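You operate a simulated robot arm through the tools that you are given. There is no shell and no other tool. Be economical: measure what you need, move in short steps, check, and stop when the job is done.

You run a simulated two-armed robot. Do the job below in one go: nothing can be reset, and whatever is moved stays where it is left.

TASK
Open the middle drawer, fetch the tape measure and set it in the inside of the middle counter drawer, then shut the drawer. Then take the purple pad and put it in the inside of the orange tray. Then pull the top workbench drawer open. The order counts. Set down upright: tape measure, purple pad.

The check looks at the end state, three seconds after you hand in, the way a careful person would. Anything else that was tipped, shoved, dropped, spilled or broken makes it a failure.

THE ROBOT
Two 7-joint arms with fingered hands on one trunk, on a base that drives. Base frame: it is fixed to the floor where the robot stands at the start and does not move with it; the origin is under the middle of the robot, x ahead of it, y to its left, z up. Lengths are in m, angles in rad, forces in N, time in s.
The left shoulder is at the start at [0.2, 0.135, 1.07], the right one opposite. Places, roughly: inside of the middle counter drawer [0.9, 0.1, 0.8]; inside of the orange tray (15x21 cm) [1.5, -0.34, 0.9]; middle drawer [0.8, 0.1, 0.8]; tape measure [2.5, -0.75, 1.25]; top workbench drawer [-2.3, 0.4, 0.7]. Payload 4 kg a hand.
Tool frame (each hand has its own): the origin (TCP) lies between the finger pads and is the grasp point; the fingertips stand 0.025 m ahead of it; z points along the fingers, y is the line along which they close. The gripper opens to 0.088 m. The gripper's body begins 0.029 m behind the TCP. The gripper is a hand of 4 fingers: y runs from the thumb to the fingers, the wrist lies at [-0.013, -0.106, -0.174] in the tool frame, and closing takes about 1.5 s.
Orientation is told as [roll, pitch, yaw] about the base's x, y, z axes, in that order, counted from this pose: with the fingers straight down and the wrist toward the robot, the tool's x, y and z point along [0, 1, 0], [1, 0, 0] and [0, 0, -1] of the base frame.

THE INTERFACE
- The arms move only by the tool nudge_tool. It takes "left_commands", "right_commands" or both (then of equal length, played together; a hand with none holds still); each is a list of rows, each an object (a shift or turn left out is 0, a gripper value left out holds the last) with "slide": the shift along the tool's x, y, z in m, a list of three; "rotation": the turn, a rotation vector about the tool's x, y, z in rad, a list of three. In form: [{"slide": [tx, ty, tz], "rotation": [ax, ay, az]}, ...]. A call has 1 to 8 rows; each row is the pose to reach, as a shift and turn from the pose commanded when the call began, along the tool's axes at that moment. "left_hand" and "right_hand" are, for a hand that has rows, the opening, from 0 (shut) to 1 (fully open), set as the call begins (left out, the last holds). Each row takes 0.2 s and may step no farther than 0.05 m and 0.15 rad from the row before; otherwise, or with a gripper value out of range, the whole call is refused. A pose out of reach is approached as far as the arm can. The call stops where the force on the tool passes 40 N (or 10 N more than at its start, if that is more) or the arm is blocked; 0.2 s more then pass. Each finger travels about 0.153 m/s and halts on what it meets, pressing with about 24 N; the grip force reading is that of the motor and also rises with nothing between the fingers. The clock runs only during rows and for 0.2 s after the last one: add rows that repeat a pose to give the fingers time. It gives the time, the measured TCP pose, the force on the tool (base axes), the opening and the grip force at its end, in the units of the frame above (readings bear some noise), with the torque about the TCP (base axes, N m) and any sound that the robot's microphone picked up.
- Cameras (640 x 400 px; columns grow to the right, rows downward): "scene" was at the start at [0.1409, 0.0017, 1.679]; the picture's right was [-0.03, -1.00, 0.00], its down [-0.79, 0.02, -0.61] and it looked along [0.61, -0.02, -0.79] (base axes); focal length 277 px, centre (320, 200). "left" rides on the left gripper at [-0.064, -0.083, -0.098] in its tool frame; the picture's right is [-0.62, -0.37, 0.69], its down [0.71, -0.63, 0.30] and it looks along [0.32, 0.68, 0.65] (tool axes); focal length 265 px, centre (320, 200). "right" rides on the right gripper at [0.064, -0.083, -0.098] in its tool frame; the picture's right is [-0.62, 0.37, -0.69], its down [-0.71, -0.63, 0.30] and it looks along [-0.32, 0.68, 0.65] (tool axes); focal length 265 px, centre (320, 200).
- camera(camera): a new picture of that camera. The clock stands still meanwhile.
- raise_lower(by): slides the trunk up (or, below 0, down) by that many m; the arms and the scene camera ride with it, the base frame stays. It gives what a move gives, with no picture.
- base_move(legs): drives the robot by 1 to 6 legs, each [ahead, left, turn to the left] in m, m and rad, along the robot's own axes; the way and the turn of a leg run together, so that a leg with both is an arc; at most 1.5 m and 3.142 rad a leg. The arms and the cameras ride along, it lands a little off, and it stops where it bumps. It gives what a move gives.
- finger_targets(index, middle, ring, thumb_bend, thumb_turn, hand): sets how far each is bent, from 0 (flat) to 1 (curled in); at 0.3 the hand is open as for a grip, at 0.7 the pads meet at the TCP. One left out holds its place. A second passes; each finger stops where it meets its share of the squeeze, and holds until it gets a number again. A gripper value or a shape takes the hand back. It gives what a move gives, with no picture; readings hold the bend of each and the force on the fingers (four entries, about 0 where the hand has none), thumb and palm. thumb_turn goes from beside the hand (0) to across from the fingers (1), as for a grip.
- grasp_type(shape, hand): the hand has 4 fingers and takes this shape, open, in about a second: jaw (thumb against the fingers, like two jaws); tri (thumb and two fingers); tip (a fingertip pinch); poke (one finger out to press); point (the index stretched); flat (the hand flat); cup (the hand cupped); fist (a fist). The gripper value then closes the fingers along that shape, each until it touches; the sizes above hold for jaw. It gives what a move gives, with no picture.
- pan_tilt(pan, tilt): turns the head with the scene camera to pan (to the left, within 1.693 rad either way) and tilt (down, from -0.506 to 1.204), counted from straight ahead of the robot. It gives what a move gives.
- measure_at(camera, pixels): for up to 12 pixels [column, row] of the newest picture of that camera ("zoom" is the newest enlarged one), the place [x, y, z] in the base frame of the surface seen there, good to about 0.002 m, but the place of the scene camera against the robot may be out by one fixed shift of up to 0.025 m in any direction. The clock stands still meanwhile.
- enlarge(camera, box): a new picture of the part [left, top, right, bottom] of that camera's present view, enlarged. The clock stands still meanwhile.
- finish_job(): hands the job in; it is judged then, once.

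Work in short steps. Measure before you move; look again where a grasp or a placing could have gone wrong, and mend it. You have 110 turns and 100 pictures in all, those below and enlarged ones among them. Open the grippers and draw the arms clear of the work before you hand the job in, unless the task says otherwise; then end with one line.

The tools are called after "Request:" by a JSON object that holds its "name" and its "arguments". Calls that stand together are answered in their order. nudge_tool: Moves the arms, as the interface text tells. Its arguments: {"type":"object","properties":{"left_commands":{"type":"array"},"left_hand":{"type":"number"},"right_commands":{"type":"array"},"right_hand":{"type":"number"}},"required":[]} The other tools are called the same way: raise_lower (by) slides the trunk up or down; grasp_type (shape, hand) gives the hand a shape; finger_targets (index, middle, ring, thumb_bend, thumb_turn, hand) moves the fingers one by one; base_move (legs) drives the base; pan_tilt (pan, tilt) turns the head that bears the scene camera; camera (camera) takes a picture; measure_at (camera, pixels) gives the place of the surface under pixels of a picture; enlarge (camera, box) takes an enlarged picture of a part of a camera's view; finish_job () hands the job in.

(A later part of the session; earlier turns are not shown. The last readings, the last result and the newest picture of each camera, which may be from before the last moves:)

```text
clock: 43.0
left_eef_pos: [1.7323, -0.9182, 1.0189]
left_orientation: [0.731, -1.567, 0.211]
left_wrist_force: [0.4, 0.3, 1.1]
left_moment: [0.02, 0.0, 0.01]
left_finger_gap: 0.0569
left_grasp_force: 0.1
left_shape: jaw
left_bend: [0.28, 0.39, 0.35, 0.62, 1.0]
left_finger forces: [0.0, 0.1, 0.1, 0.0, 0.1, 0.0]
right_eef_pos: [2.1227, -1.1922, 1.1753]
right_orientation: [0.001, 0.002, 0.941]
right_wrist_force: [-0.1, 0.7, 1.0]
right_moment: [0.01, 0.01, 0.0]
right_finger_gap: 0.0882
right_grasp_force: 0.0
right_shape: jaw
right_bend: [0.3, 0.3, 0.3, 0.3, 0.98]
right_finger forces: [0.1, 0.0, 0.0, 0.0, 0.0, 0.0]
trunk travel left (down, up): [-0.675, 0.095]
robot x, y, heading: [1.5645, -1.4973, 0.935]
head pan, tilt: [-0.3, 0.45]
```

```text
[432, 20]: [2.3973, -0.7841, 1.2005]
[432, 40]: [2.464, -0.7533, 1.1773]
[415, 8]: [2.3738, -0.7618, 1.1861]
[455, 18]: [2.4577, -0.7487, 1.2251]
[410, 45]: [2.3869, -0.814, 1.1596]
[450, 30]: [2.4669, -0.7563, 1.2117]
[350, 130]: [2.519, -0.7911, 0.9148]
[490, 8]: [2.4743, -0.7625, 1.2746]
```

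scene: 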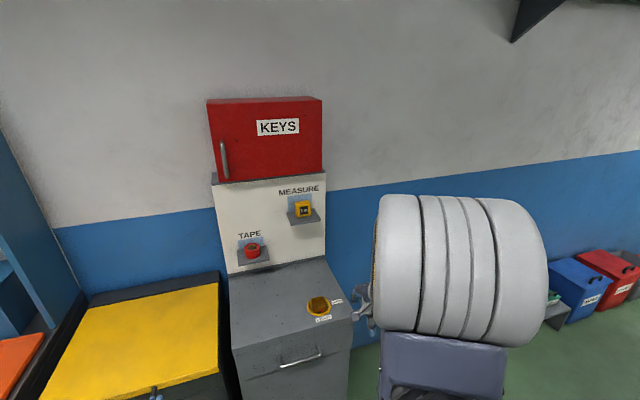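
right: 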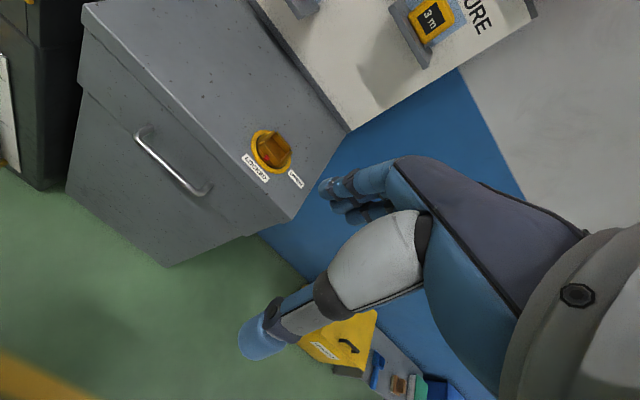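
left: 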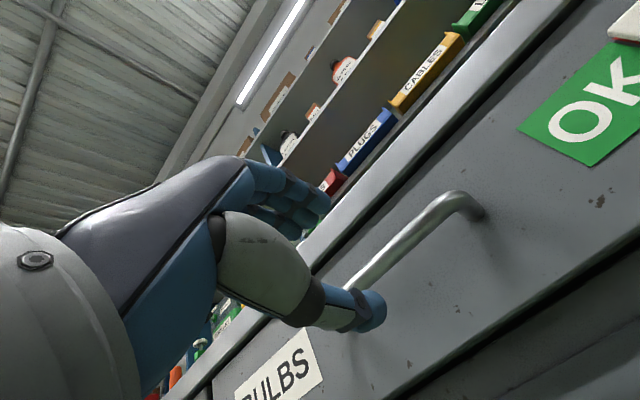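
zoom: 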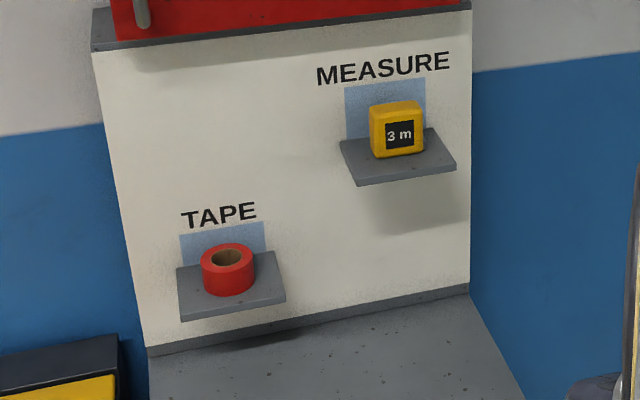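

I check how far the red KEYS cabinet and the grey ledge stick out above the shelf, to choose the hand tilt.

Request:
{"name": "measure_at", "arguments": {"camera": "scene", "pixels": [[225, 182], [318, 172], [270, 150], [320, 100], [270, 184], [325, 174], [300, 201], [295, 199], [308, 198], [310, 217], [297, 218], [303, 226]]}}

Request:
{"name": "measure_at", "arguments": {"camera": "zoom", "pixels": [[373, 115], [422, 112], [375, 155], [424, 152], [380, 105], [415, 102], [345, 145], [358, 184], [455, 168], [430, 130], [410, 104], [396, 112]]}}

```text
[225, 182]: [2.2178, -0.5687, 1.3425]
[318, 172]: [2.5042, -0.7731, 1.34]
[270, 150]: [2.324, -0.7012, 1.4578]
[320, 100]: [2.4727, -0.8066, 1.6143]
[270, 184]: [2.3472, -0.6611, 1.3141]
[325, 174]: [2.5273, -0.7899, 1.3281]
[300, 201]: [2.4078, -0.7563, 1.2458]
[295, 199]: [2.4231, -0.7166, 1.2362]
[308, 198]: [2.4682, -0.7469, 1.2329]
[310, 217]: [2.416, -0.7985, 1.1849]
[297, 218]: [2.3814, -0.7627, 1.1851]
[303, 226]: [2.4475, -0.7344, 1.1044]
```

```text
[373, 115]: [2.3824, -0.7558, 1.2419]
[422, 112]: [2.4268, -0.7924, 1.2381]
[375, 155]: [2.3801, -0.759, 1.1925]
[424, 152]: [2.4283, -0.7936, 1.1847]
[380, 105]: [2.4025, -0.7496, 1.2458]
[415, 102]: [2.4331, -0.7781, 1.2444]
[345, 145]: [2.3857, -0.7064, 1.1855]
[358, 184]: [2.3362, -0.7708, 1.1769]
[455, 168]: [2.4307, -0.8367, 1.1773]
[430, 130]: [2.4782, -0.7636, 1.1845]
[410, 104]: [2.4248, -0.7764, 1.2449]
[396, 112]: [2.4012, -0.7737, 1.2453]
```

The cabinet overhangs by ~45 mm above the tape, so I'll approach tilted ~55° downward from the front, closing sideways on the 60 mm width. I check the floor clearance between base and the grey cabinet.

Request:
{"name": "pan_tilt", "arguments": {"pan": -0.1, "tilt": 1.1}}

Request:
{"name": "camera", "arguments": {"camera": "scene"}}

Request:
{"name": "measure_at", "arguments": {"camera": "scene", "pixels": [[320, 340], [320, 320], [320, 300], [320, 260], [300, 150], [340, 150], [250, 200], [200, 250], [320, 200], [380, 150]]}}

```text
clock: 44.0
left_eef_pos: [1.7326, -0.9186, 1.0185]
left_orientation: [0.748, -1.57, 0.192]
left_wrist_force: [-0.2, -0.4, 0.4]
left_moment: [0.01, -0.01, 0.03]
left_finger_gap: 0.0572
left_grasp_force: 0.0
left_shape: jaw
left_bend: [0.28, 0.39, 0.35, 0.62, 1.0]
left_finger forces: [0.0, 0.0, 0.0, 0.0, 0.1, 0.1]
right_eef_pos: [2.1213, -1.1912, 1.1755]
right_orientation: [0.001, 0.002, 0.942]
right_wrist_force: [1.1, 0.1, -0.5]
right_moment: [0.03, -0.02, -0.02]
right_finger_gap: 0.0878
right_grasp_force: 0.0
right_shape: jaw
right_bend: [0.3, 0.3, 0.3, 0.3, 0.98]
right_finger forces: [0.0, 0.1, 0.0, 0.0, 0.1, 0.1]
trunk travel left (down, up): [-0.675, 0.095]
robot x, y, heading: [1.5627, -1.4966, 0.933]
head pan, tilt: [-0.099, 1.1]
```

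```text
71 pictures are left
```

scene: 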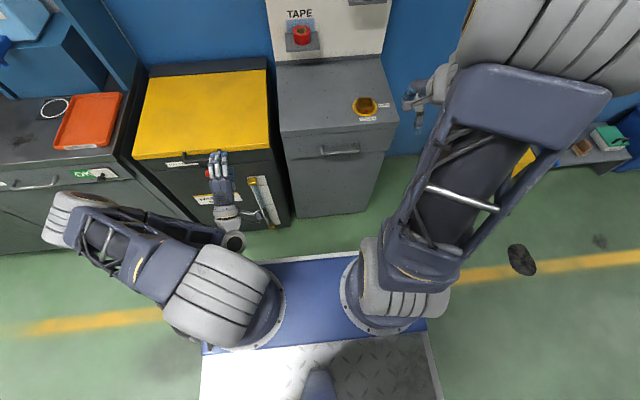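

```text
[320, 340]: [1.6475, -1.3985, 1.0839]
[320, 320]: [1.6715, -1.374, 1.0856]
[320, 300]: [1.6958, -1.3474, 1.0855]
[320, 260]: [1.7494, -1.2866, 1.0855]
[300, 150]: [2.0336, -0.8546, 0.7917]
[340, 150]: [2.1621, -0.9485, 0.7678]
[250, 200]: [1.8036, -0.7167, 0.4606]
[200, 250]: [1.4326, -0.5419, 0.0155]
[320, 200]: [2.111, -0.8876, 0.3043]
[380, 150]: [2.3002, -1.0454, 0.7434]
```

Room is fine (cabinet front at n≈0.49). I tuck the left hand up and back while rotating the right hand so it closes sideways.

Request:
{"name": "nudge_tool", "arguments": {"right_commands": [{"rotation": [0, 0, -0.145]}, {"rotation": [0, 0, -0.29]}, {"rotation": [0, 0, -0.435]}, {"rotation": [0, 0, -0.58]}, {"rotation": [0, 0, -0.725]}, {"rotation": [0, 0, -0.87]}, {"rotation": [0, 0, -1.015]}, {"rotation": [0, 0, -1.16]}], "left_commands": [{"slide": [0, 0.02, -0.01]}, {"slide": [0, 0.04, -0.02]}, {"slide": [0, 0.06, -0.03]}, {"slide": [0, 0.08, -0.04]}, {"slide": [0, 0.1, -0.05]}, {"slide": [0, 0.12, -0.06]}, {"slide": [0, 0.14, -0.07]}, {"slide": [0, 0.15, -0.08]}]}}

Request:
{"name": "nudge_tool", "arguments": {"right_commands": [{"rotation": [0, 0, -0.14]}, {"rotation": [0, 0, -0.28]}, {"rotation": [0, 0, -0.4]}]}}

Request:
{"name": "nudge_tool", "arguments": {"right_commands": [{"rotation": [0, -0.14, 0]}, {"rotation": [0, -0.28, 0]}, {"rotation": [0, -0.42, 0]}, {"rotation": [0, -0.56, 0]}, {"rotation": [0, -0.61, 0]}]}}

Request:
{"name": "camera", "arguments": {"camera": "right"}}

```text
clock: 45.8
left_eef_pos: [1.6933, -0.9479, 1.1234]
left_orientation: [1.474, -1.57, -0.536]
left_wrist_force: [0.4, -0.7, -0.1]
left_moment: [-0.01, -0.04, -0.03]
left_finger_gap: 0.057
left_grasp_force: 0.1
left_shape: jaw
left_bend: [0.28, 0.39, 0.35, 0.62, 1.0]
left_finger forces: [0.0, 0.0, 0.1, 0.0, 0.1, 0.0]
left hand out of reach, approached as far as the arm can: row 5, 6, 7, 8
right_eef_pos: [2.1208, -1.1921, 1.1749]
right_orientation: [0.001, 0.0, 2.103]
right_wrist_force: [-0.8, 0.7, 0.3]
right_moment: [-0.01, 0.04, -0.01]
right_finger_gap: 0.0878
right_grasp_force: 0.1
right_shape: jaw
right_bend: [0.3, 0.3, 0.3, 0.3, 0.98]
right_finger forces: [0.0, 0.0, 0.0, 0.1, 0.0, 0.0]
trunk travel left (down, up): [-0.675, 0.095]
robot x, y, heading: [1.5638, -1.4987, 0.938]
head pan, tilt: [-0.099, 1.1]
```

```text
clock: 46.6
left_eef_pos: [1.6944, -0.9469, 1.1232]
left_orientation: [1.464, -1.569, -0.526]
left_wrist_force: [0.0, -0.6, 0.3]
left_moment: [0.03, 0.03, 0.01]
left_finger_gap: 0.057
left_grasp_force: 0.1
left_shape: jaw
left_bend: [0.28, 0.39, 0.35, 0.62, 1.0]
left_finger forces: [0.0, 0.0, 0.1, 0.1, 0.0, 0.1]
right_eef_pos: [2.1212, -1.1919, 1.1749]
right_orientation: [0.001, 0.001, 2.504]
right_wrist_force: [-0.3, 0.3, 0.2]
right_moment: [0.0, 0.02, -0.02]
right_finger_gap: 0.088
right_grasp_force: 0.0
right_shape: jaw
right_bend: [0.3, 0.3, 0.3, 0.3, 0.98]
right_finger forces: [0.1, 0.0, 0.1, 0.0, 0.0, 0.0]
trunk travel left (down, up): [-0.675, 0.095]
robot x, y, heading: [1.5622, -1.4998, 0.943]
head pan, tilt: [-0.099, 1.1]
```

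```text
clock: 47.8
left_eef_pos: [1.6938, -0.9471, 1.1239]
left_orientation: [1.161, -1.569, -0.22]
left_wrist_force: [0.8, 1.0, -0.1]
left_moment: [0.04, 0.01, -0.03]
left_finger_gap: 0.0572
left_grasp_force: 0.0
left_shape: jaw
left_bend: [0.28, 0.39, 0.35, 0.62, 1.0]
left_finger forces: [0.0, 0.1, 0.0, 0.0, 0.1, 0.1]
right_eef_pos: [2.1201, -1.1914, 1.1748]
right_orientation: [-0.609, -0.001, 2.502]
right_wrist_force: [0.6, 0.0, 0.3]
right_moment: [-0.03, -0.02, -0.01]
right_finger_gap: 0.0877
right_grasp_force: 0.0
right_shape: jaw
right_bend: [0.3, 0.3, 0.3, 0.3, 0.98]
right_finger forces: [0.0, 0.1, 0.0, 0.0, 0.0, 0.0]
trunk travel left (down, up): [-0.675, 0.095]
robot x, y, heading: [1.5612, -1.5022, 0.942]
head pan, tilt: [-0.099, 1.1]
```

```text
70 pictures are left
```

right: 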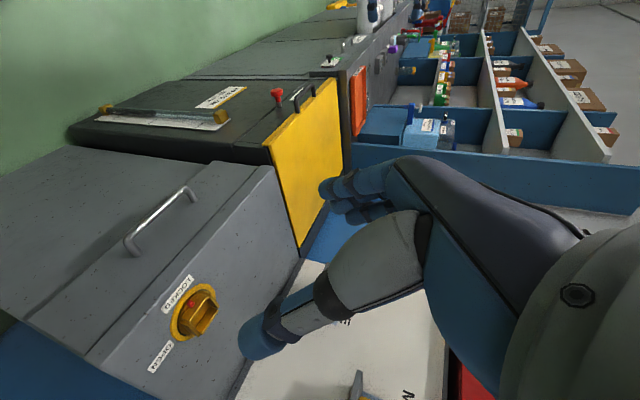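

The right hand now points 55° down toward the wall with y to the left. I drive 0.24 m ahead and look through the right camera.

Request:
{"name": "base_move", "arguments": {"legs": [[0.24, 0, 0.014]]}}

Request:
{"name": "nudge_tool", "arguments": {"right_commands": [{"slide": [-0.0172, 0, -0.0246]}, {"slide": [-0.0344, 0, -0.0492]}]}}

Request:
{"name": "camera", "arguments": {"camera": "right"}}

Request:
{"name": "pan_tilt", "arguments": {"pan": -0.35, "tilt": 0.6}}

Request:
{"name": "camera", "arguments": {"camera": "scene"}}

```text
clock: 49.6
left_eef_pos: [1.829, -0.7461, 1.1239]
left_orientation: [1.39, -1.57, -0.434]
left_wrist_force: [-1.2, 0.4, -0.2]
left_moment: [-0.01, 0.02, -0.04]
left_finger_gap: 0.057
left_grasp_force: 0.1
left_shape: jaw
left_bend: [0.28, 0.39, 0.35, 0.62, 1.0]
left_finger forces: [0.1, 0.1, 0.0, 0.1, 0.1, 0.0]
right_eef_pos: [2.2604, -0.982, 1.1748]
right_orientation: [-0.608, -0.002, 2.518]
right_wrist_force: [0.0, -0.5, 1.7]
right_moment: [-0.03, -0.02, 0.01]
right_finger_gap: 0.0877
right_grasp_force: 0.1
right_shape: jaw
right_bend: [0.3, 0.3, 0.3, 0.3, 0.98]
right_finger forces: [0.0, 0.0, 0.0, 0.1, 0.0, 0.0]
trunk travel left (down, up): [-0.675, 0.095]
robot x, y, heading: [1.7053, -1.2982, 0.96]
head pan, tilt: [-0.099, 1.1]
```

```text
clock: 50.2
left_eef_pos: [1.8283, -0.7454, 1.1234]
left_orientation: [1.442, -1.57, -0.486]
left_wrist_force: [0.2, -0.7, -0.2]
left_moment: [-0.01, 0.0, 0.02]
left_finger_gap: 0.0571
left_grasp_force: 0.0
left_shape: jaw
left_bend: [0.28, 0.39, 0.35, 0.62, 1.0]
left_finger forces: [0.1, 0.1, 0.0, 0.0, 0.0, 0.1]
right_eef_pos: [2.2603, -0.982, 1.2351]
right_orientation: [-0.609, -0.002, 2.518]
right_wrist_force: [0.7, -0.7, -0.5]
right_moment: [-0.02, 0.02, 0.01]
right_finger_gap: 0.0876
right_grasp_force: 0.1
right_shape: jaw
right_bend: [0.3, 0.3, 0.3, 0.3, 0.98]
right_finger forces: [0.1, 0.1, 0.0, 0.0, 0.1, 0.0]
trunk travel left (down, up): [-0.675, 0.095]
robot x, y, heading: [1.7059, -1.2981, 0.96]
head pan, tilt: [-0.099, 1.1]
```

```text
69 pictures are left
```

right: 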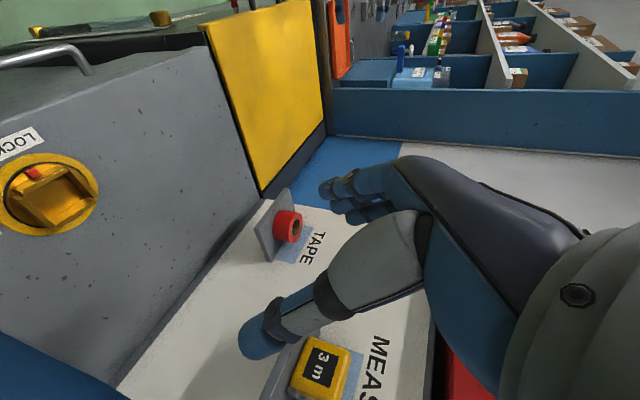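

```text
clock: 51.1
left_eef_pos: [1.8289, -0.7444, 1.1238]
left_orientation: [1.423, -1.57, -0.465]
left_wrist_force: [0.5, 0.3, -0.5]
left_moment: [-0.03, -0.04, 0.0]
left_finger_gap: 0.0569
left_grasp_force: 0.1
left_shape: jaw
left_bend: [0.28, 0.39, 0.35, 0.62, 1.0]
left_finger forces: [0.1, 0.0, 0.1, 0.1, 0.0, 0.0]
right_eef_pos: [2.2602, -0.9834, 1.2346]
right_orientation: [-0.607, -0.003, 2.519]
right_wrist_force: [-0.3, -0.6, -1.4]
right_moment: [-0.01, 0.01, 0.0]
right_finger_gap: 0.088
right_grasp_force: 0.2
right_shape: jaw
right_bend: [0.3, 0.3, 0.3, 0.3, 0.98]
right_finger forces: [0.0, 0.0, 0.0, 0.0, 0.0, 0.0]
trunk travel left (down, up): [-0.675, 0.095]
robot x, y, heading: [1.7057, -1.2992, 0.955]
head pan, tilt: [-0.351, 0.6]
```

```text
68 pictures are left
```

scene: 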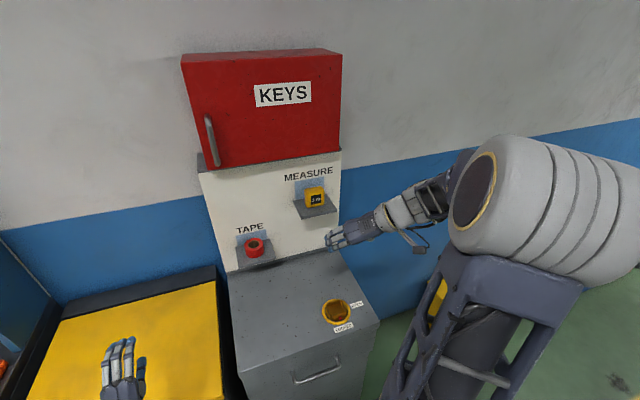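

Now measure the tape corners with the right camera.

Request:
{"name": "enlarge", "arguments": {"camera": "right", "box": [240, 310, 384, 400]}}

Request:
{"name": "measure_at", "arguments": {"camera": "right", "pixels": [[312, 342], [345, 352], [300, 372], [330, 388], [348, 360], [330, 340], [318, 368], [278, 385], [300, 345], [343, 390], [352, 380]]}}

```text
4.44 times, centred on (312, 355) of right
```

zoom: 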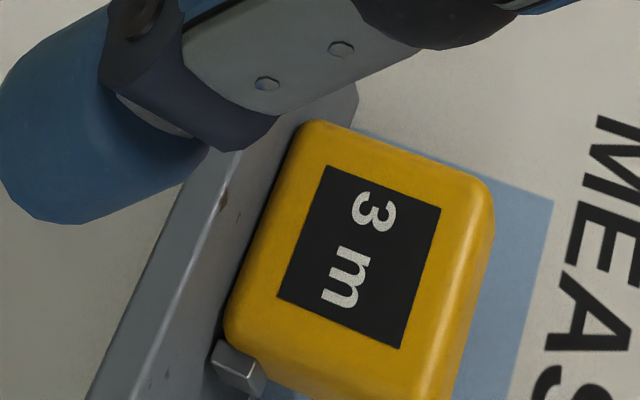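

```text
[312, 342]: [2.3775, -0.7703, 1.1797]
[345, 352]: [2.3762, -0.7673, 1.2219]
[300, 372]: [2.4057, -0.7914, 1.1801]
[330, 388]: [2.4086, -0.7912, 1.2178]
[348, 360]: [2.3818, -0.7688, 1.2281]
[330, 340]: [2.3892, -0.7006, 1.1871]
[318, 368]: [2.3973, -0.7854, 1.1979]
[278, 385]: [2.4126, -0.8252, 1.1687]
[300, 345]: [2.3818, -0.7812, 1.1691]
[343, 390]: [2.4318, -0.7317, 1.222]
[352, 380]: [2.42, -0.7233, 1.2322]
```

Tape centre at t≈2.412, front n≈0.742, z 1.168–1.228. I approach to ~0.11 m short first and check alignment.

Request:
{"name": "nudge_tool", "arguments": {"right_commands": [{"slide": [-0.028, 0.001, 0.0256]}, {"slide": [-0.0557, 0.001, 0.0512]}, {"slide": [-0.0836, 0.001, 0.0768]}, {"slide": [-0.1115, 0.001, 0.1024]}, {"slide": [-0.1115, 0.001, 0.1024]}]}}

Request:
{"name": "camera", "arguments": {"camera": "right"}}

Request:
{"name": "enlarge", "arguments": {"camera": "scene", "box": [240, 140, 440, 265]}}

```text
clock: 52.3
left_eef_pos: [1.8274, -0.7455, 1.124]
left_orientation: [1.463, -1.57, -0.507]
left_wrist_force: [1.1, 1.0, 0.5]
left_moment: [-0.02, -0.01, -0.01]
left_finger_gap: 0.0572
left_grasp_force: 0.1
left_shape: jaw
left_bend: [0.28, 0.39, 0.35, 0.62, 1.0]
left_finger forces: [0.1, 0.1, 0.1, 0.1, 0.0, 0.0]
right_eef_pos: [2.3476, -0.8595, 1.2133]
right_orientation: [-0.606, 0.001, 2.52]
right_wrist_force: [-0.5, 0.1, -0.5]
right_moment: [-0.02, 0.02, -0.02]
right_finger_gap: 0.088
right_grasp_force: 0.0
right_shape: jaw
right_bend: [0.3, 0.3, 0.3, 0.3, 0.98]
right_finger forces: [0.0, 0.1, 0.0, 0.0, 0.0, 0.1]
trunk travel left (down, up): [-0.675, 0.095]
robot x, y, heading: [1.7079, -1.2989, 0.955]
head pan, tilt: [-0.351, 0.6]
```

```text
66 pictures are left
```

right: 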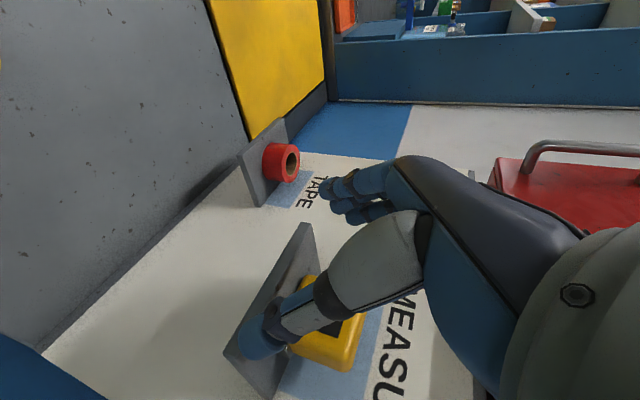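

```text
3.20 times, centred on (340, 202) of scene
```

zoom: 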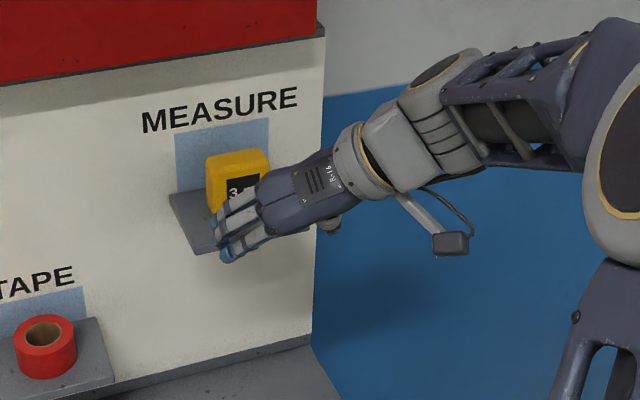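

I check where fingertips and thumb actually are relative to the tape's sides.

Request:
{"name": "measure_at", "arguments": {"camera": "right", "pixels": [[330, 185], [340, 205], [352, 218], [260, 340], [280, 345], [330, 365], [345, 320], [310, 285]]}}

Request:
{"name": "measure_at", "arguments": {"camera": "zoom", "pixels": [[225, 255], [222, 235], [240, 195], [215, 215], [215, 165], [333, 227], [245, 165]]}}

```text
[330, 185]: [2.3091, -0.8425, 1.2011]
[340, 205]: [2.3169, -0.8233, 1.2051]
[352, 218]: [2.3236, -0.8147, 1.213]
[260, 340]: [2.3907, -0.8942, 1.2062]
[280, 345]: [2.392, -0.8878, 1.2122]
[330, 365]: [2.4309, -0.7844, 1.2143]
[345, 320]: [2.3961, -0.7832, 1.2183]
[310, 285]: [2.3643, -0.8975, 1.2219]
```

```text
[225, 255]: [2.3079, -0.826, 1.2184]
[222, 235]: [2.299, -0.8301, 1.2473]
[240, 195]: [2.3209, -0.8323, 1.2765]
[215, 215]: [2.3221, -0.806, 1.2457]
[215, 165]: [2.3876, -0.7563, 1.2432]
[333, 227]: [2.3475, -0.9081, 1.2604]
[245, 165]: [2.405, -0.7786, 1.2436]
```

Fingers at t≈2.369, thumb at t≈2.468; the tape spans 2.384–2.44, so it fits. I advance 103 mm with a 5 mm shift left, then close.

Request:
{"name": "nudge_tool", "arguments": {"right_commands": [{"slide": [-0.02, 0.005, 0.014]}, {"slide": [-0.04, 0.005, 0.028]}, {"slide": [-0.06, 0.005, 0.042]}, {"slide": [-0.0845, 0.005, 0.059]}, {"slide": [-0.0845, 0.005, 0.059]}]}}

Request:
{"name": "camera", "arguments": {"camera": "right"}}

Request:
{"name": "enlarge", "arguments": {"camera": "scene", "box": [240, 140, 440, 265]}}

```text
clock: 53.5
left_eef_pos: [1.829, -0.7456, 1.1234]
left_orientation: [1.454, -1.567, -0.497]
left_wrist_force: [0.1, -0.1, -0.5]
left_moment: [-0.01, 0.0, 0.03]
left_finger_gap: 0.0573
left_grasp_force: 0.0
left_shape: jaw
left_bend: [0.28, 0.39, 0.35, 0.62, 1.0]
left_finger forces: [0.1, 0.1, 0.0, 0.0, 0.1, 0.1]
right_eef_pos: [2.404, -0.7718, 1.215]
right_orientation: [-0.607, 0.0, 2.517]
right_wrist_force: [-0.1, -0.5, 0.4]
right_moment: [-0.02, -0.02, 0.01]
right_finger_gap: 0.0878
right_grasp_force: 0.0
right_shape: jaw
right_bend: [0.3, 0.3, 0.3, 0.3, 0.98]
right_finger forces: [0.3, 0.0, 0.0, 0.0, 0.0, 0.0]
trunk travel left (down, up): [-0.675, 0.095]
robot x, y, heading: [1.7079, -1.2999, 0.956]
head pan, tilt: [-0.351, 0.6]
```

```text
64 pictures are left
```

right: 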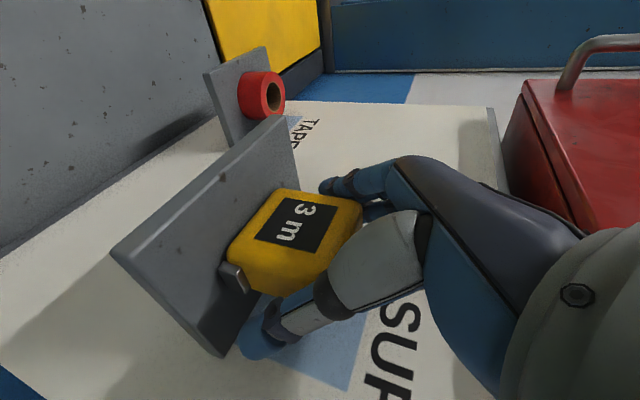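

```text
3.20 times, centred on (340, 202) of scene
```

zoom: 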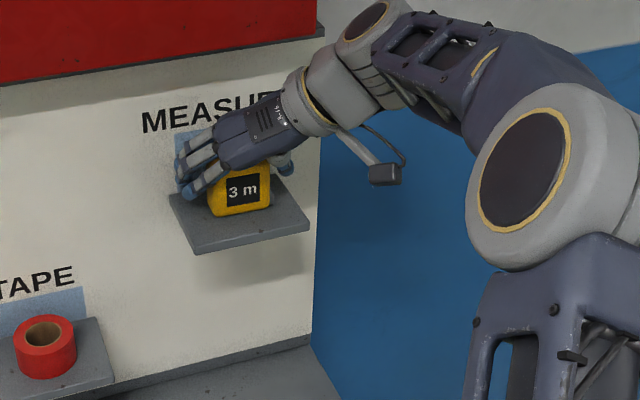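

Straddling looks right. I close the right hand.

Request:
{"name": "nudge_tool", "arguments": {"right_commands": [{}, {}, {}, {}, {}, {}, {}, {}], "right_hand": 0}}

Request:
{"name": "camera", "arguments": {"camera": "right"}}

Request:
{"name": "enlarge", "arguments": {"camera": "scene", "box": [240, 140, 440, 265]}}

```text
clock: 55.3
left_eef_pos: [1.8279, -0.7447, 1.1217]
left_orientation: [1.382, -1.569, -0.427]
left_wrist_force: [0.2, 0.8, -0.1]
left_moment: [-0.03, -0.02, -0.02]
left_finger_gap: 0.0569
left_grasp_force: 0.0
left_shape: jaw
left_bend: [0.28, 0.39, 0.35, 0.62, 1.0]
left_finger forces: [0.1, 0.0, 0.1, 0.1, 0.1, 0.0]
right_eef_pos: [2.4034, -0.7725, 1.2157]
right_orientation: [-0.606, -0.001, 2.519]
right_wrist_force: [0.3, 0.5, 0.2]
right_moment: [-0.03, 0.02, -0.02]
right_finger_gap: 0.0544
right_grasp_force: 23.7
right_shape: jaw
right_bend: [0.28, 0.39, 0.42, 0.65, 1.0]
right_finger forces: [12.5, 7.2, 1.5, 0.0, 21.5, 0.0]
trunk travel left (down, up): [-0.675, 0.095]
robot x, y, heading: [1.7084, -1.2965, 0.959]
head pan, tilt: [-0.351, 0.6]
```

```text
62 pictures are left
```

right: 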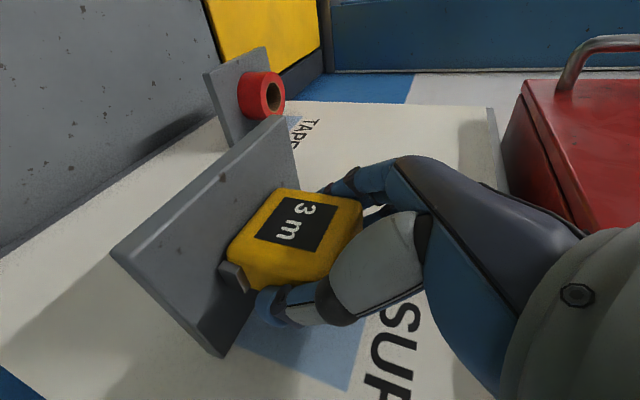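

```text
3.20 times, centred on (340, 202) of scene
```

zoom: 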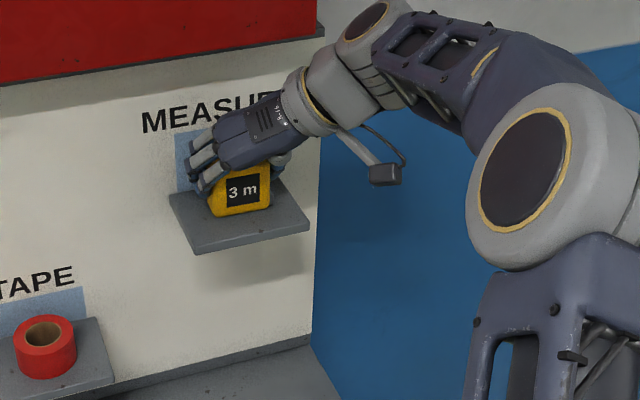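

Gripped (gap 54 mm, 22 N). I lift 20 mm, then withdraw from the shelf, and check.

Request:
{"name": "nudge_tool", "arguments": {"right_commands": [{"slide": [-0.0057, 0, -0.0082]}, {"slide": [-0.0115, 0, -0.0164]}, {"slide": [0.0131, 0, -0.0336]}, {"slide": [0.0377, 0, -0.0508]}, {"slide": [0.0623, 0, -0.068]}, {"slide": [0.087, 0, -0.085]}, {"slide": [0.1115, 0, -0.102]}]}}

Request:
{"name": "camera", "arguments": {"camera": "right"}}

Request:
{"name": "enlarge", "arguments": {"camera": "scene", "box": [240, 140, 440, 265]}}

```text
clock: 56.9
left_eef_pos: [1.828, -0.7455, 1.1243]
left_orientation: [1.212, -1.57, -0.255]
left_wrist_force: [1.1, 0.2, 0.1]
left_moment: [-0.01, 0.03, 0.05]
left_finger_gap: 0.0571
left_grasp_force: 0.0
left_shape: jaw
left_bend: [0.28, 0.39, 0.35, 0.62, 1.0]
left_finger forces: [0.0, 0.0, 0.0, 0.0, 0.0, 0.0]
right_eef_pos: [2.3161, -0.8958, 1.2351]
right_orientation: [-0.607, 0.0, 2.519]
right_wrist_force: [0.4, 0.0, -1.2]
right_moment: [0.0, 0.04, 0.01]
right_finger_gap: 0.0541
right_grasp_force: 23.9
right_shape: jaw
right_bend: [0.28, 0.39, 0.42, 0.65, 1.0]
right_finger forces: [12.7, 7.2, 1.1, 0.0, 21.3, 0.1]
trunk travel left (down, up): [-0.675, 0.095]
robot x, y, heading: [1.7052, -1.2995, 0.958]
head pan, tilt: [-0.351, 0.6]
```

```text
60 pictures are left
```

right: 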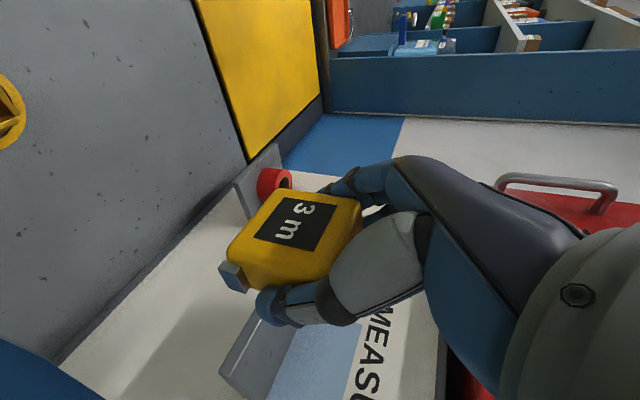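

```text
3.20 times, centred on (340, 202) of scene
```

zoom: 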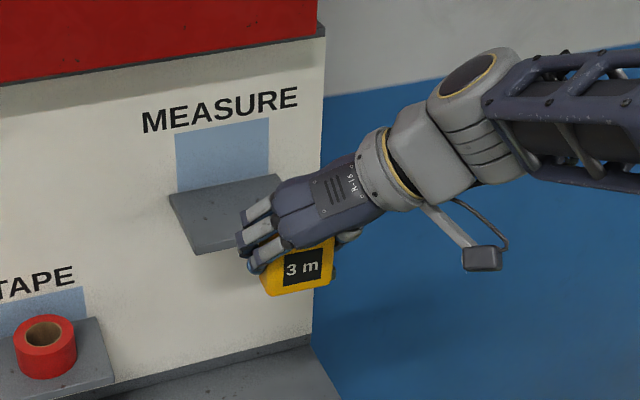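

Tape held, level, base 47 mm below TCP. I back off and drive left along the counter to the drawer.

Request:
{"name": "base_move", "arguments": {"legs": [[-0.34, 0, 0], [0, 0.85, 0], [0, 0.84, 0]]}}

Request:
{"name": "pan_tilt", "arguments": {"pan": 0, "tilt": 0.85}}

Request:
{"name": "camera", "arguments": {"camera": "scene"}}

```text
clock: 67.3
left_eef_pos: [0.261, -0.0596, 1.1223]
left_orientation: [1.381, -1.569, -0.422]
left_wrist_force: [0.2, 0.9, 0.6]
left_moment: [0.02, 0.0, -0.02]
left_finger_gap: 0.0572
left_grasp_force: 0.1
left_shape: jaw
left_bend: [0.28, 0.39, 0.35, 0.62, 1.0]
left_finger forces: [0.0, 0.0, 0.1, 0.1, 0.0, 0.0]
right_eef_pos: [0.7501, -0.2096, 1.2348]
right_orientation: [-0.607, -0.001, 2.519]
right_wrist_force: [0.5, 0.1, -0.8]
right_moment: [0.01, 0.02, -0.03]
right_finger_gap: 0.0541
right_grasp_force: 23.9
right_shape: jaw
right_bend: [0.28, 0.39, 0.42, 0.65, 1.0]
right_finger forces: [12.9, 7.3, 1.1, 0.0, 21.2, 0.1]
trunk travel left (down, up): [-0.675, 0.095]
robot x, y, heading: [0.1432, -0.6146, 0.954]
head pan, tilt: [-0.351, 0.6]
```

```text
clock: 68.1
left_eef_pos: [0.2607, -0.0597, 1.1232]
left_orientation: [1.401, -1.569, -0.444]
left_wrist_force: [-0.6, -0.2, 1.0]
left_moment: [-0.02, 0.01, -0.01]
left_finger_gap: 0.0572
left_grasp_force: 0.0
left_shape: jaw
left_bend: [0.28, 0.39, 0.35, 0.62, 1.0]
left_finger forces: [0.0, 0.0, 0.0, 0.1, 0.0, 0.1]
right_eef_pos: [0.7503, -0.2093, 1.2359]
right_orientation: [-0.609, -0.001, 2.517]
right_wrist_force: [0.7, -0.3, -1.4]
right_moment: [-0.02, 0.0, 0.04]
right_finger_gap: 0.0543
right_grasp_force: 24.3
right_shape: jaw
right_bend: [0.28, 0.39, 0.42, 0.65, 1.0]
right_finger forces: [12.8, 7.4, 1.0, 0.1, 21.2, 0.0]
trunk travel left (down, up): [-0.675, 0.095]
robot x, y, heading: [0.1394, -0.6165, 0.953]
head pan, tilt: [0.0, 0.85]
```

```text
58 pictures are left
```

scene: 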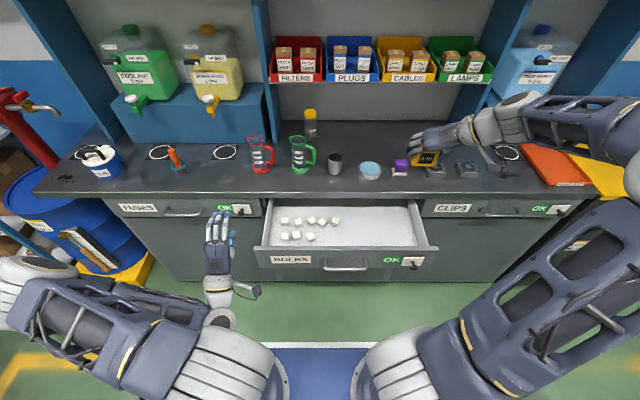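

A clear view of the open drawer. I zoom and measure rims and floor.

Request:
{"name": "enlarge", "arguments": {"camera": "scene", "box": [245, 180, 455, 285]}}

Request:
{"name": "measure_at", "arguments": {"camera": "zoom", "pixels": [[420, 205], [420, 225], [420, 185], [420, 60], [420, 150], [480, 180], [560, 190], [520, 120], [340, 190], [300, 130], [530, 60], [300, 265]]}}

```text
3.05 times, centred on (350, 232) of scene
```

zoom: 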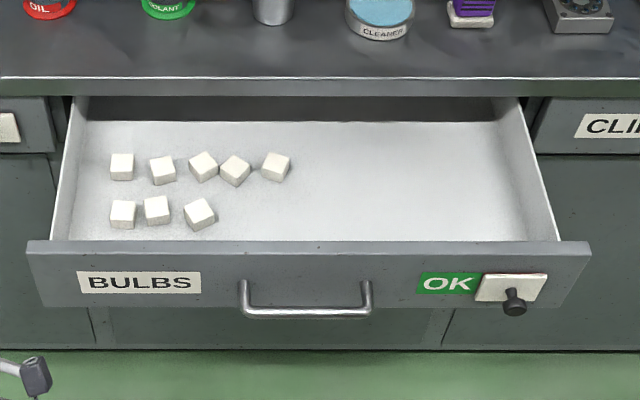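

```text
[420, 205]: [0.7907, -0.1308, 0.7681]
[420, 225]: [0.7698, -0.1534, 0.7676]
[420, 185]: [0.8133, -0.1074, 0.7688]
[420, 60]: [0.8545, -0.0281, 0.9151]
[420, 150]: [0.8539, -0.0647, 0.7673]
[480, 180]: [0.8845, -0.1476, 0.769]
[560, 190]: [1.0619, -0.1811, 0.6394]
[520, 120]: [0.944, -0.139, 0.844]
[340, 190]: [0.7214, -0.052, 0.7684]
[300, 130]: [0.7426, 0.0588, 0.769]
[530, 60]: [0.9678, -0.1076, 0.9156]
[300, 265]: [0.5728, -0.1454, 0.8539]
```

Rim top ≈0.84, floor ≈0.75. I'll set the tape at n≈0.36, t≈0.70 (clear of the white blocks). First align in the air, then lower the trunk by 0.3.

Request:
{"name": "nudge_tool", "arguments": {"right_commands": [{"slide": [-0.02, 0.01, 0.014]}, {"slide": [-0.04, 0.02, 0.028]}, {"slide": [-0.06, 0.03, 0.042]}, {"slide": [-0.08, 0.034, 0.056]}]}}

Request:
{"name": "raise_lower", "arguments": {"by": -0.3}}

Request:
{"name": "camera", "arguments": {"camera": "right"}}

Request:
{"name": "camera", "arguments": {"camera": "scene"}}

```text
clock: 69.1
left_eef_pos: [0.2605, -0.0587, 1.1234]
left_orientation: [1.542, -1.57, -0.584]
left_wrist_force: [0.3, 0.1, -1.4]
left_moment: [0.03, 0.02, -0.01]
left_finger_gap: 0.0572
left_grasp_force: 0.0
left_shape: jaw
left_bend: [0.28, 0.39, 0.35, 0.62, 1.0]
left_finger forces: [0.0, 0.0, 0.1, 0.1, 0.0, 0.0]
right_eef_pos: [0.7794, -0.1108, 1.2357]
right_orientation: [-0.608, -0.001, 2.518]
right_wrist_force: [-0.6, 0.7, -1.3]
right_moment: [0.01, 0.02, 0.0]
right_finger_gap: 0.0542
right_grasp_force: 24.4
right_shape: jaw
right_bend: [0.28, 0.39, 0.42, 0.65, 1.0]
right_finger forces: [12.9, 7.3, 0.9, 0.0, 21.2, 0.0]
trunk travel left (down, up): [-0.675, 0.095]
robot x, y, heading: [0.1446, -0.614, 0.956]
head pan, tilt: [0.0, 0.85]
```

```text
clock: 72.1
left_eef_pos: [0.2619, -0.0586, 0.8236]
left_orientation: [1.378, -1.569, -0.422]
left_wrist_force: [0.2, -0.1, 0.2]
left_moment: [0.04, -0.01, 0.02]
left_finger_gap: 0.0572
left_grasp_force: 0.1
left_shape: jaw
left_bend: [0.28, 0.39, 0.35, 0.62, 1.0]
left_finger forces: [0.0, 0.1, 0.0, 0.0, 0.1, 0.0]
right_eef_pos: [0.7796, -0.1105, 0.936]
right_orientation: [-0.609, -0.001, 2.518]
right_wrist_force: [1.0, 0.9, -0.7]
right_moment: [-0.01, -0.01, 0.03]
right_finger_gap: 0.054
right_grasp_force: 23.6
right_shape: jaw
right_bend: [0.28, 0.39, 0.42, 0.65, 1.0]
right_finger forces: [12.9, 7.3, 0.8, 0.0, 21.3, 0.0]
trunk travel left (down, up): [-0.375, 0.395]
robot x, y, heading: [0.1384, -0.6108, 0.959]
head pan, tilt: [0.0, 0.85]
```

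```text
56 pictures are left
```

right: 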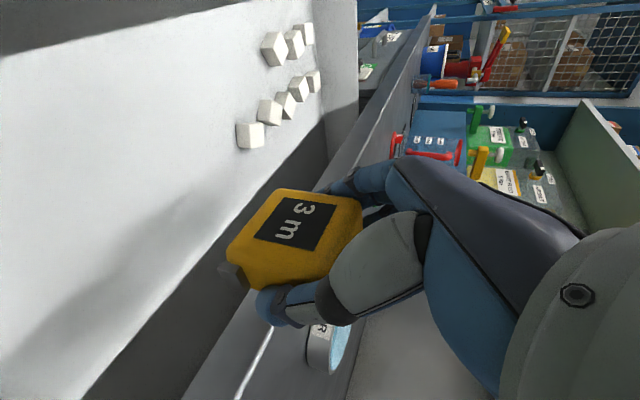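

```text
55 pictures are left
```

scene: 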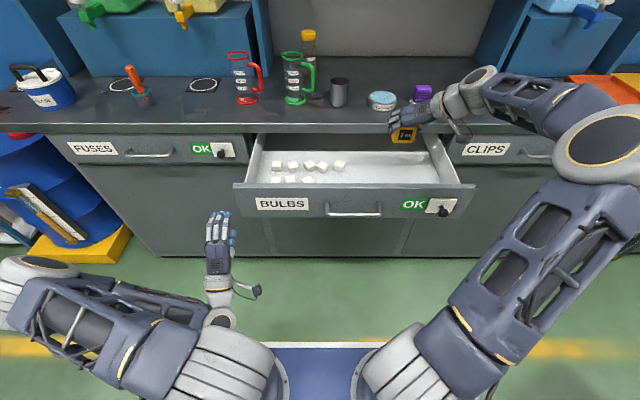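

I check the counter edge location against the tape with the right camera.

Request:
{"name": "measure_at", "arguments": {"camera": "right", "pixels": [[262, 350], [245, 390], [212, 370], [225, 305], [370, 130], [180, 290], [330, 150], [255, 205], [60, 200], [150, 200]]}}

```text
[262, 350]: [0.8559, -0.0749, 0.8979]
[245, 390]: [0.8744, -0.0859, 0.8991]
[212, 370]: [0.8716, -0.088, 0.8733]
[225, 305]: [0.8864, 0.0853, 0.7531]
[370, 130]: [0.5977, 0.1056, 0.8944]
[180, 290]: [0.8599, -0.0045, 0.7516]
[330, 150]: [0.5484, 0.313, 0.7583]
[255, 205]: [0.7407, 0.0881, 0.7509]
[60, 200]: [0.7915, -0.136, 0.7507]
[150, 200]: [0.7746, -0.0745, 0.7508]
```

Floor is z=0.751; counter edge n=0.433 leaves room. I lower straight down 135 mm.

Request:
{"name": "nudge_tool", "arguments": {"right_commands": [{"slide": [0.0201, 0, 0.0287]}, {"slide": [0.0401, 0, 0.0574]}, {"slide": [0.06, 0, 0.0861]}, {"slide": [0.0688, 0, 0.0984]}, {"slide": [0.0745, 0, 0.1066]}, {"slide": [0.0774, 0, 0.1107]}]}}

Request:
{"name": "camera", "arguments": {"camera": "right"}}

Request:
{"name": "enlarge", "arguments": {"camera": "scene", "box": [330, 60, 520, 220]}}

```text
clock: 73.5
left_eef_pos: [0.2608, -0.0597, 0.8235]
left_orientation: [1.396, -1.569, -0.437]
left_wrist_force: [0.6, 0.4, 0.1]
left_moment: [0.0, -0.03, -0.01]
left_finger_gap: 0.057
left_grasp_force: 0.1
left_shape: jaw
left_bend: [0.28, 0.39, 0.35, 0.62, 1.0]
left_finger forces: [0.0, 0.0, 0.0, 0.1, 0.0, 0.1]
right_eef_pos: [0.7782, -0.1109, 0.7997]
right_orientation: [-0.61, -0.002, 2.518]
right_wrist_force: [0.4, 0.2, -1.4]
right_moment: [-0.01, 0.05, 0.0]
right_finger_gap: 0.0544
right_grasp_force: 23.9
right_shape: jaw
right_bend: [0.28, 0.39, 0.42, 0.65, 1.0]
right_finger forces: [12.9, 7.2, 1.0, 0.1, 21.0, 0.0]
trunk travel left (down, up): [-0.375, 0.395]
robot x, y, heading: [0.1422, -0.6155, 0.963]
head pan, tilt: [0.0, 0.85]
```

```text
54 pictures are left
```

right: 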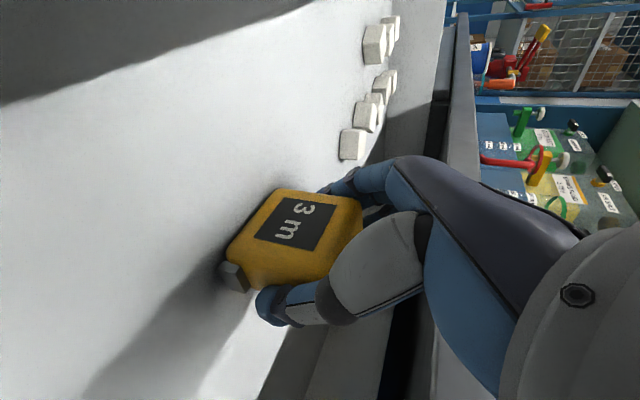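

```text
2.50 times, centred on (425, 140) of scene
```

zoom: 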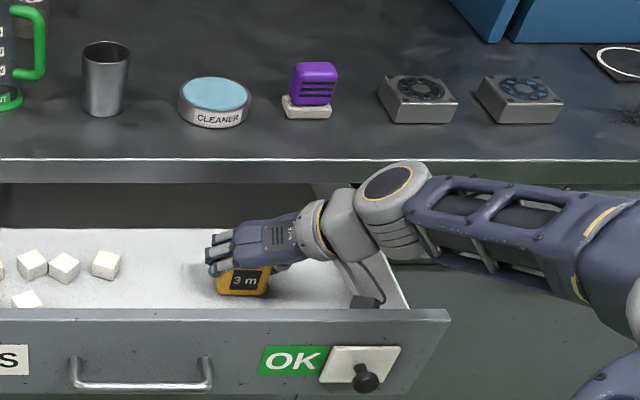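

Tape about 1–2 mm above the floor. I lower 2 mm to contact and open.

Request:
{"name": "nudge_tool", "arguments": {"right_commands": [{"slide": [0.0006, 0, 0.0008]}, {"slide": [0.0011, 0, 0.0016]}]}}

Request:
{"name": "nudge_tool", "arguments": {"right_commands": [{}, {}, {}, {}, {}, {}, {}, {}], "right_hand": 1}}

Request:
{"name": "camera", "arguments": {"camera": "right"}}

```text
clock: 74.1
left_eef_pos: [0.261, -0.0601, 0.8235]
left_orientation: [1.411, -1.569, -0.453]
left_wrist_force: [0.6, -0.2, 0.1]
left_moment: [0.0, -0.04, -0.02]
left_finger_gap: 0.057
left_grasp_force: 0.0
left_shape: jaw
left_bend: [0.28, 0.39, 0.35, 0.62, 1.0]
left_finger forces: [0.1, 0.0, 0.0, 0.0, 0.0, 0.1]
right_eef_pos: [0.7787, -0.1117, 0.7991]
right_orientation: [-0.61, -0.001, 2.518]
right_wrist_force: [-0.3, -0.7, -1.1]
right_moment: [0.0, -0.06, -0.01]
right_finger_gap: 0.0542
right_grasp_force: 23.6
right_shape: jaw
right_bend: [0.28, 0.39, 0.42, 0.65, 1.0]
right_finger forces: [12.8, 7.5, 1.5, 0.0, 21.2, 0.1]
trunk travel left (down, up): [-0.375, 0.395]
robot x, y, heading: [0.1376, -0.6145, 0.959]
head pan, tilt: [0.0, 0.85]
```

```text
clock: 75.9
left_eef_pos: [0.2618, -0.0594, 0.8245]
left_orientation: [1.414, -1.568, -0.459]
left_wrist_force: [-0.1, -0.1, 0.0]
left_moment: [0.0, -0.02, -0.01]
left_finger_gap: 0.0571
left_grasp_force: 0.0
left_shape: jaw
left_bend: [0.28, 0.39, 0.35, 0.62, 1.0]
left_finger forces: [0.0, 0.0, 0.0, 0.1, 0.0, 0.0]
right_eef_pos: [0.7784, -0.1105, 0.7987]
right_orientation: [-0.608, -0.003, 2.52]
right_wrist_force: [0.1, -0.2, 1.0]
right_moment: [-0.01, -0.04, 0.01]
right_finger_gap: 0.0874
right_grasp_force: 0.1
right_shape: jaw
right_bend: [0.3, 0.3, 0.3, 0.3, 0.98]
right_finger forces: [0.2, 0.0, 0.1, 0.0, 0.1, 0.0]
trunk travel left (down, up): [-0.375, 0.395]
robot x, y, heading: [0.1408, -0.6138, 0.958]
head pan, tilt: [0.0, 0.85]
```

```text
52 pictures are left
```

right: 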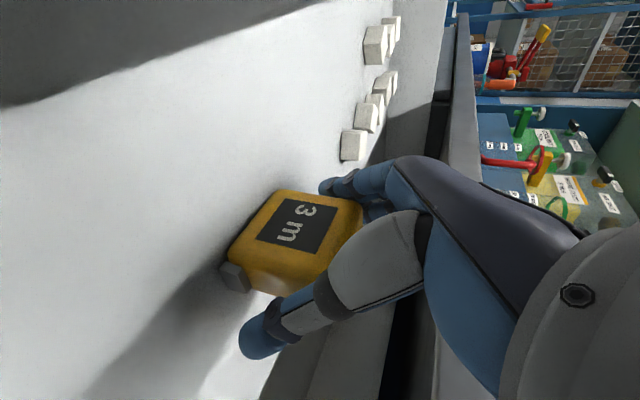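

Released. I shift 6 mm left to centre the opening, then retreat along the finger direction and up.

Request:
{"name": "nudge_tool", "arguments": {"right_commands": [{"slide": [0, 0.006, 0]}, {"slide": [0, 0.006, -0.03]}, {"slide": [0, 0.006, -0.06]}, {"slide": [0, 0.006, -0.1]}, {"slide": [0, 0.006, -0.14]}, {"slide": [0, 0.006, -0.18]}]}}

Request:
{"name": "raise_lower", "arguments": {"by": 0.1}}

Request:
{"name": "camera", "arguments": {"camera": "scene"}}

```text
clock: 77.3
left_eef_pos: [0.2611, -0.0606, 0.8229]
left_orientation: [1.387, -1.568, -0.431]
left_wrist_force: [-0.5, -0.3, 0.1]
left_moment: [-0.05, 0.0, -0.01]
left_finger_gap: 0.057
left_grasp_force: 0.0
left_shape: jaw
left_bend: [0.28, 0.39, 0.35, 0.62, 1.0]
left_finger forces: [0.0, 0.1, 0.0, 0.0, 0.1, 0.0]
right_eef_pos: [0.7118, -0.1914, 0.9464]
right_orientation: [-0.608, -0.001, 2.518]
right_wrist_force: [0.8, 0.6, 0.1]
right_moment: [-0.01, -0.02, -0.01]
right_finger_gap: 0.0877
right_grasp_force: 0.0
right_shape: jaw
right_bend: [0.3, 0.3, 0.3, 0.3, 0.98]
right_finger forces: [0.0, 0.0, 0.1, 0.1, 0.0, 0.0]
trunk travel left (down, up): [-0.375, 0.395]
robot x, y, heading: [0.1406, -0.6142, 0.955]
head pan, tilt: [0.0, 0.85]
```

```text
clock: 78.7
left_eef_pos: [0.2615, -0.0605, 0.9242]
left_orientation: [1.42, -1.57, -0.46]
left_wrist_force: [0.7, 0.1, -0.9]
left_moment: [0.0, 0.0, -0.04]
left_finger_gap: 0.057
left_grasp_force: 0.0
left_shape: jaw
left_bend: [0.28, 0.39, 0.35, 0.62, 1.0]
left_finger forces: [0.0, 0.1, 0.1, 0.0, 0.0, 0.1]
right_eef_pos: [0.7131, -0.1916, 1.0468]
right_orientation: [-0.608, -0.003, 2.519]
right_wrist_force: [0.2, 0.0, 0.2]
right_moment: [0.01, 0.0, -0.05]
right_finger_gap: 0.088
right_grasp_force: 0.0
right_shape: jaw
right_bend: [0.3, 0.3, 0.3, 0.3, 0.98]
right_finger forces: [0.0, 0.1, 0.1, 0.1, 0.0, 0.0]
trunk travel left (down, up): [-0.475, 0.295]
robot x, y, heading: [0.1432, -0.6167, 0.952]
head pan, tilt: [0.0, 0.85]
```

```text
51 pictures are left
```

scene: 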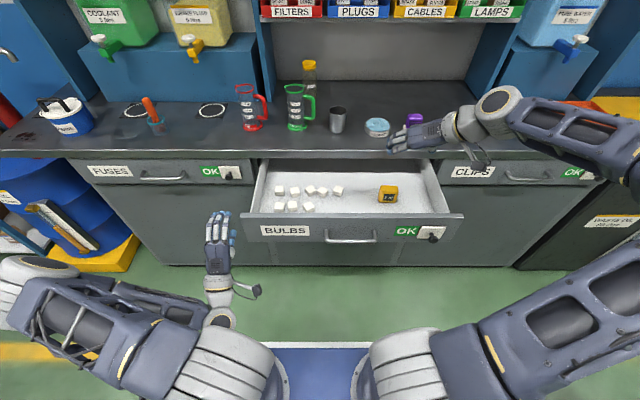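

The tape sits upright in the drawer, clear of the blocks. To close it I'll regrip the handle with the left hand as before; I reposition the base and lower the left hand.

Request:
{"name": "base_move", "arguments": {"legs": [[-0.085, -0.305, 0.003]]}}

Request:
{"name": "nudge_tool", "arguments": {"left_commands": [{"slide": [0, -0.04, 0]}, {"slide": [0, -0.08, 0]}, {"slide": [0, -0.12, 0]}, {"slide": [0, -0.125, 0]}]}}

Request:
{"name": "camera", "arguments": {"camera": "left"}}

Request:
{"name": "enlarge", "arguments": {"camera": "scene", "box": [150, 130, 430, 290]}}

```text
clock: 80.8
left_eef_pos: [0.4651, -0.3071, 0.9234]
left_orientation: [1.45, -1.569, -0.496]
left_wrist_force: [0.8, -0.6, 0.7]
left_moment: [0.02, -0.01, 0.0]
left_finger_gap: 0.057
left_grasp_force: 0.0
left_shape: jaw
left_bend: [0.28, 0.39, 0.35, 0.62, 1.0]
left_finger forces: [0.0, 0.1, 0.0, 0.0, 0.0, 0.0]
right_eef_pos: [0.9143, -0.4404, 1.0474]
right_orientation: [-0.607, 0.0, 2.517]
right_wrist_force: [0.3, -0.1, -0.7]
right_moment: [0.02, 0.01, -0.02]
right_finger_gap: 0.0877
right_grasp_force: 0.1
right_shape: jaw
right_bend: [0.3, 0.3, 0.3, 0.3, 0.98]
right_finger forces: [0.1, 0.1, 0.0, 0.1, 0.1, 0.1]
trunk travel left (down, up): [-0.475, 0.295]
robot x, y, heading: [0.3418, -0.8583, 0.958]
head pan, tilt: [0.0, 0.85]
```

```text
clock: 81.8
left_eef_pos: [0.4656, -0.3076, 0.7978]
left_orientation: [1.524, -1.568, -0.569]
left_wrist_force: [-0.6, -0.2, 0.1]
left_moment: [-0.02, 0.03, 0.02]
left_finger_gap: 0.0573
left_grasp_force: 0.0
left_shape: jaw
left_bend: [0.28, 0.39, 0.35, 0.62, 1.0]
left_finger forces: [0.0, 0.0, 0.0, 0.1, 0.1, 0.0]
right_eef_pos: [0.9164, -0.4399, 1.0472]
right_orientation: [-0.607, -0.002, 2.517]
right_wrist_force: [0.2, 0.2, 0.4]
right_moment: [-0.02, -0.01, -0.01]
right_finger_gap: 0.0877
right_grasp_force: 0.0
right_shape: jaw
right_bend: [0.3, 0.3, 0.3, 0.3, 0.98]
right_finger forces: [0.0, 0.0, 0.0, 0.1, 0.0, 0.0]
trunk travel left (down, up): [-0.475, 0.295]
robot x, y, heading: [0.3428, -0.8614, 0.957]
head pan, tilt: [0.0, 0.85]
```

```text
50 pictures are left
```

left: 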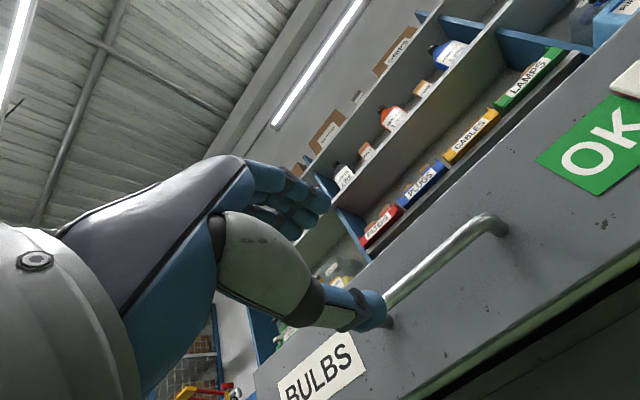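

```text
2.29 times, centred on (290, 210) of scene
```

zoom: 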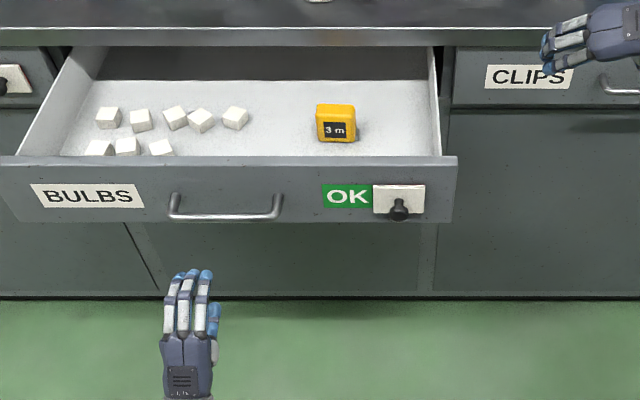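

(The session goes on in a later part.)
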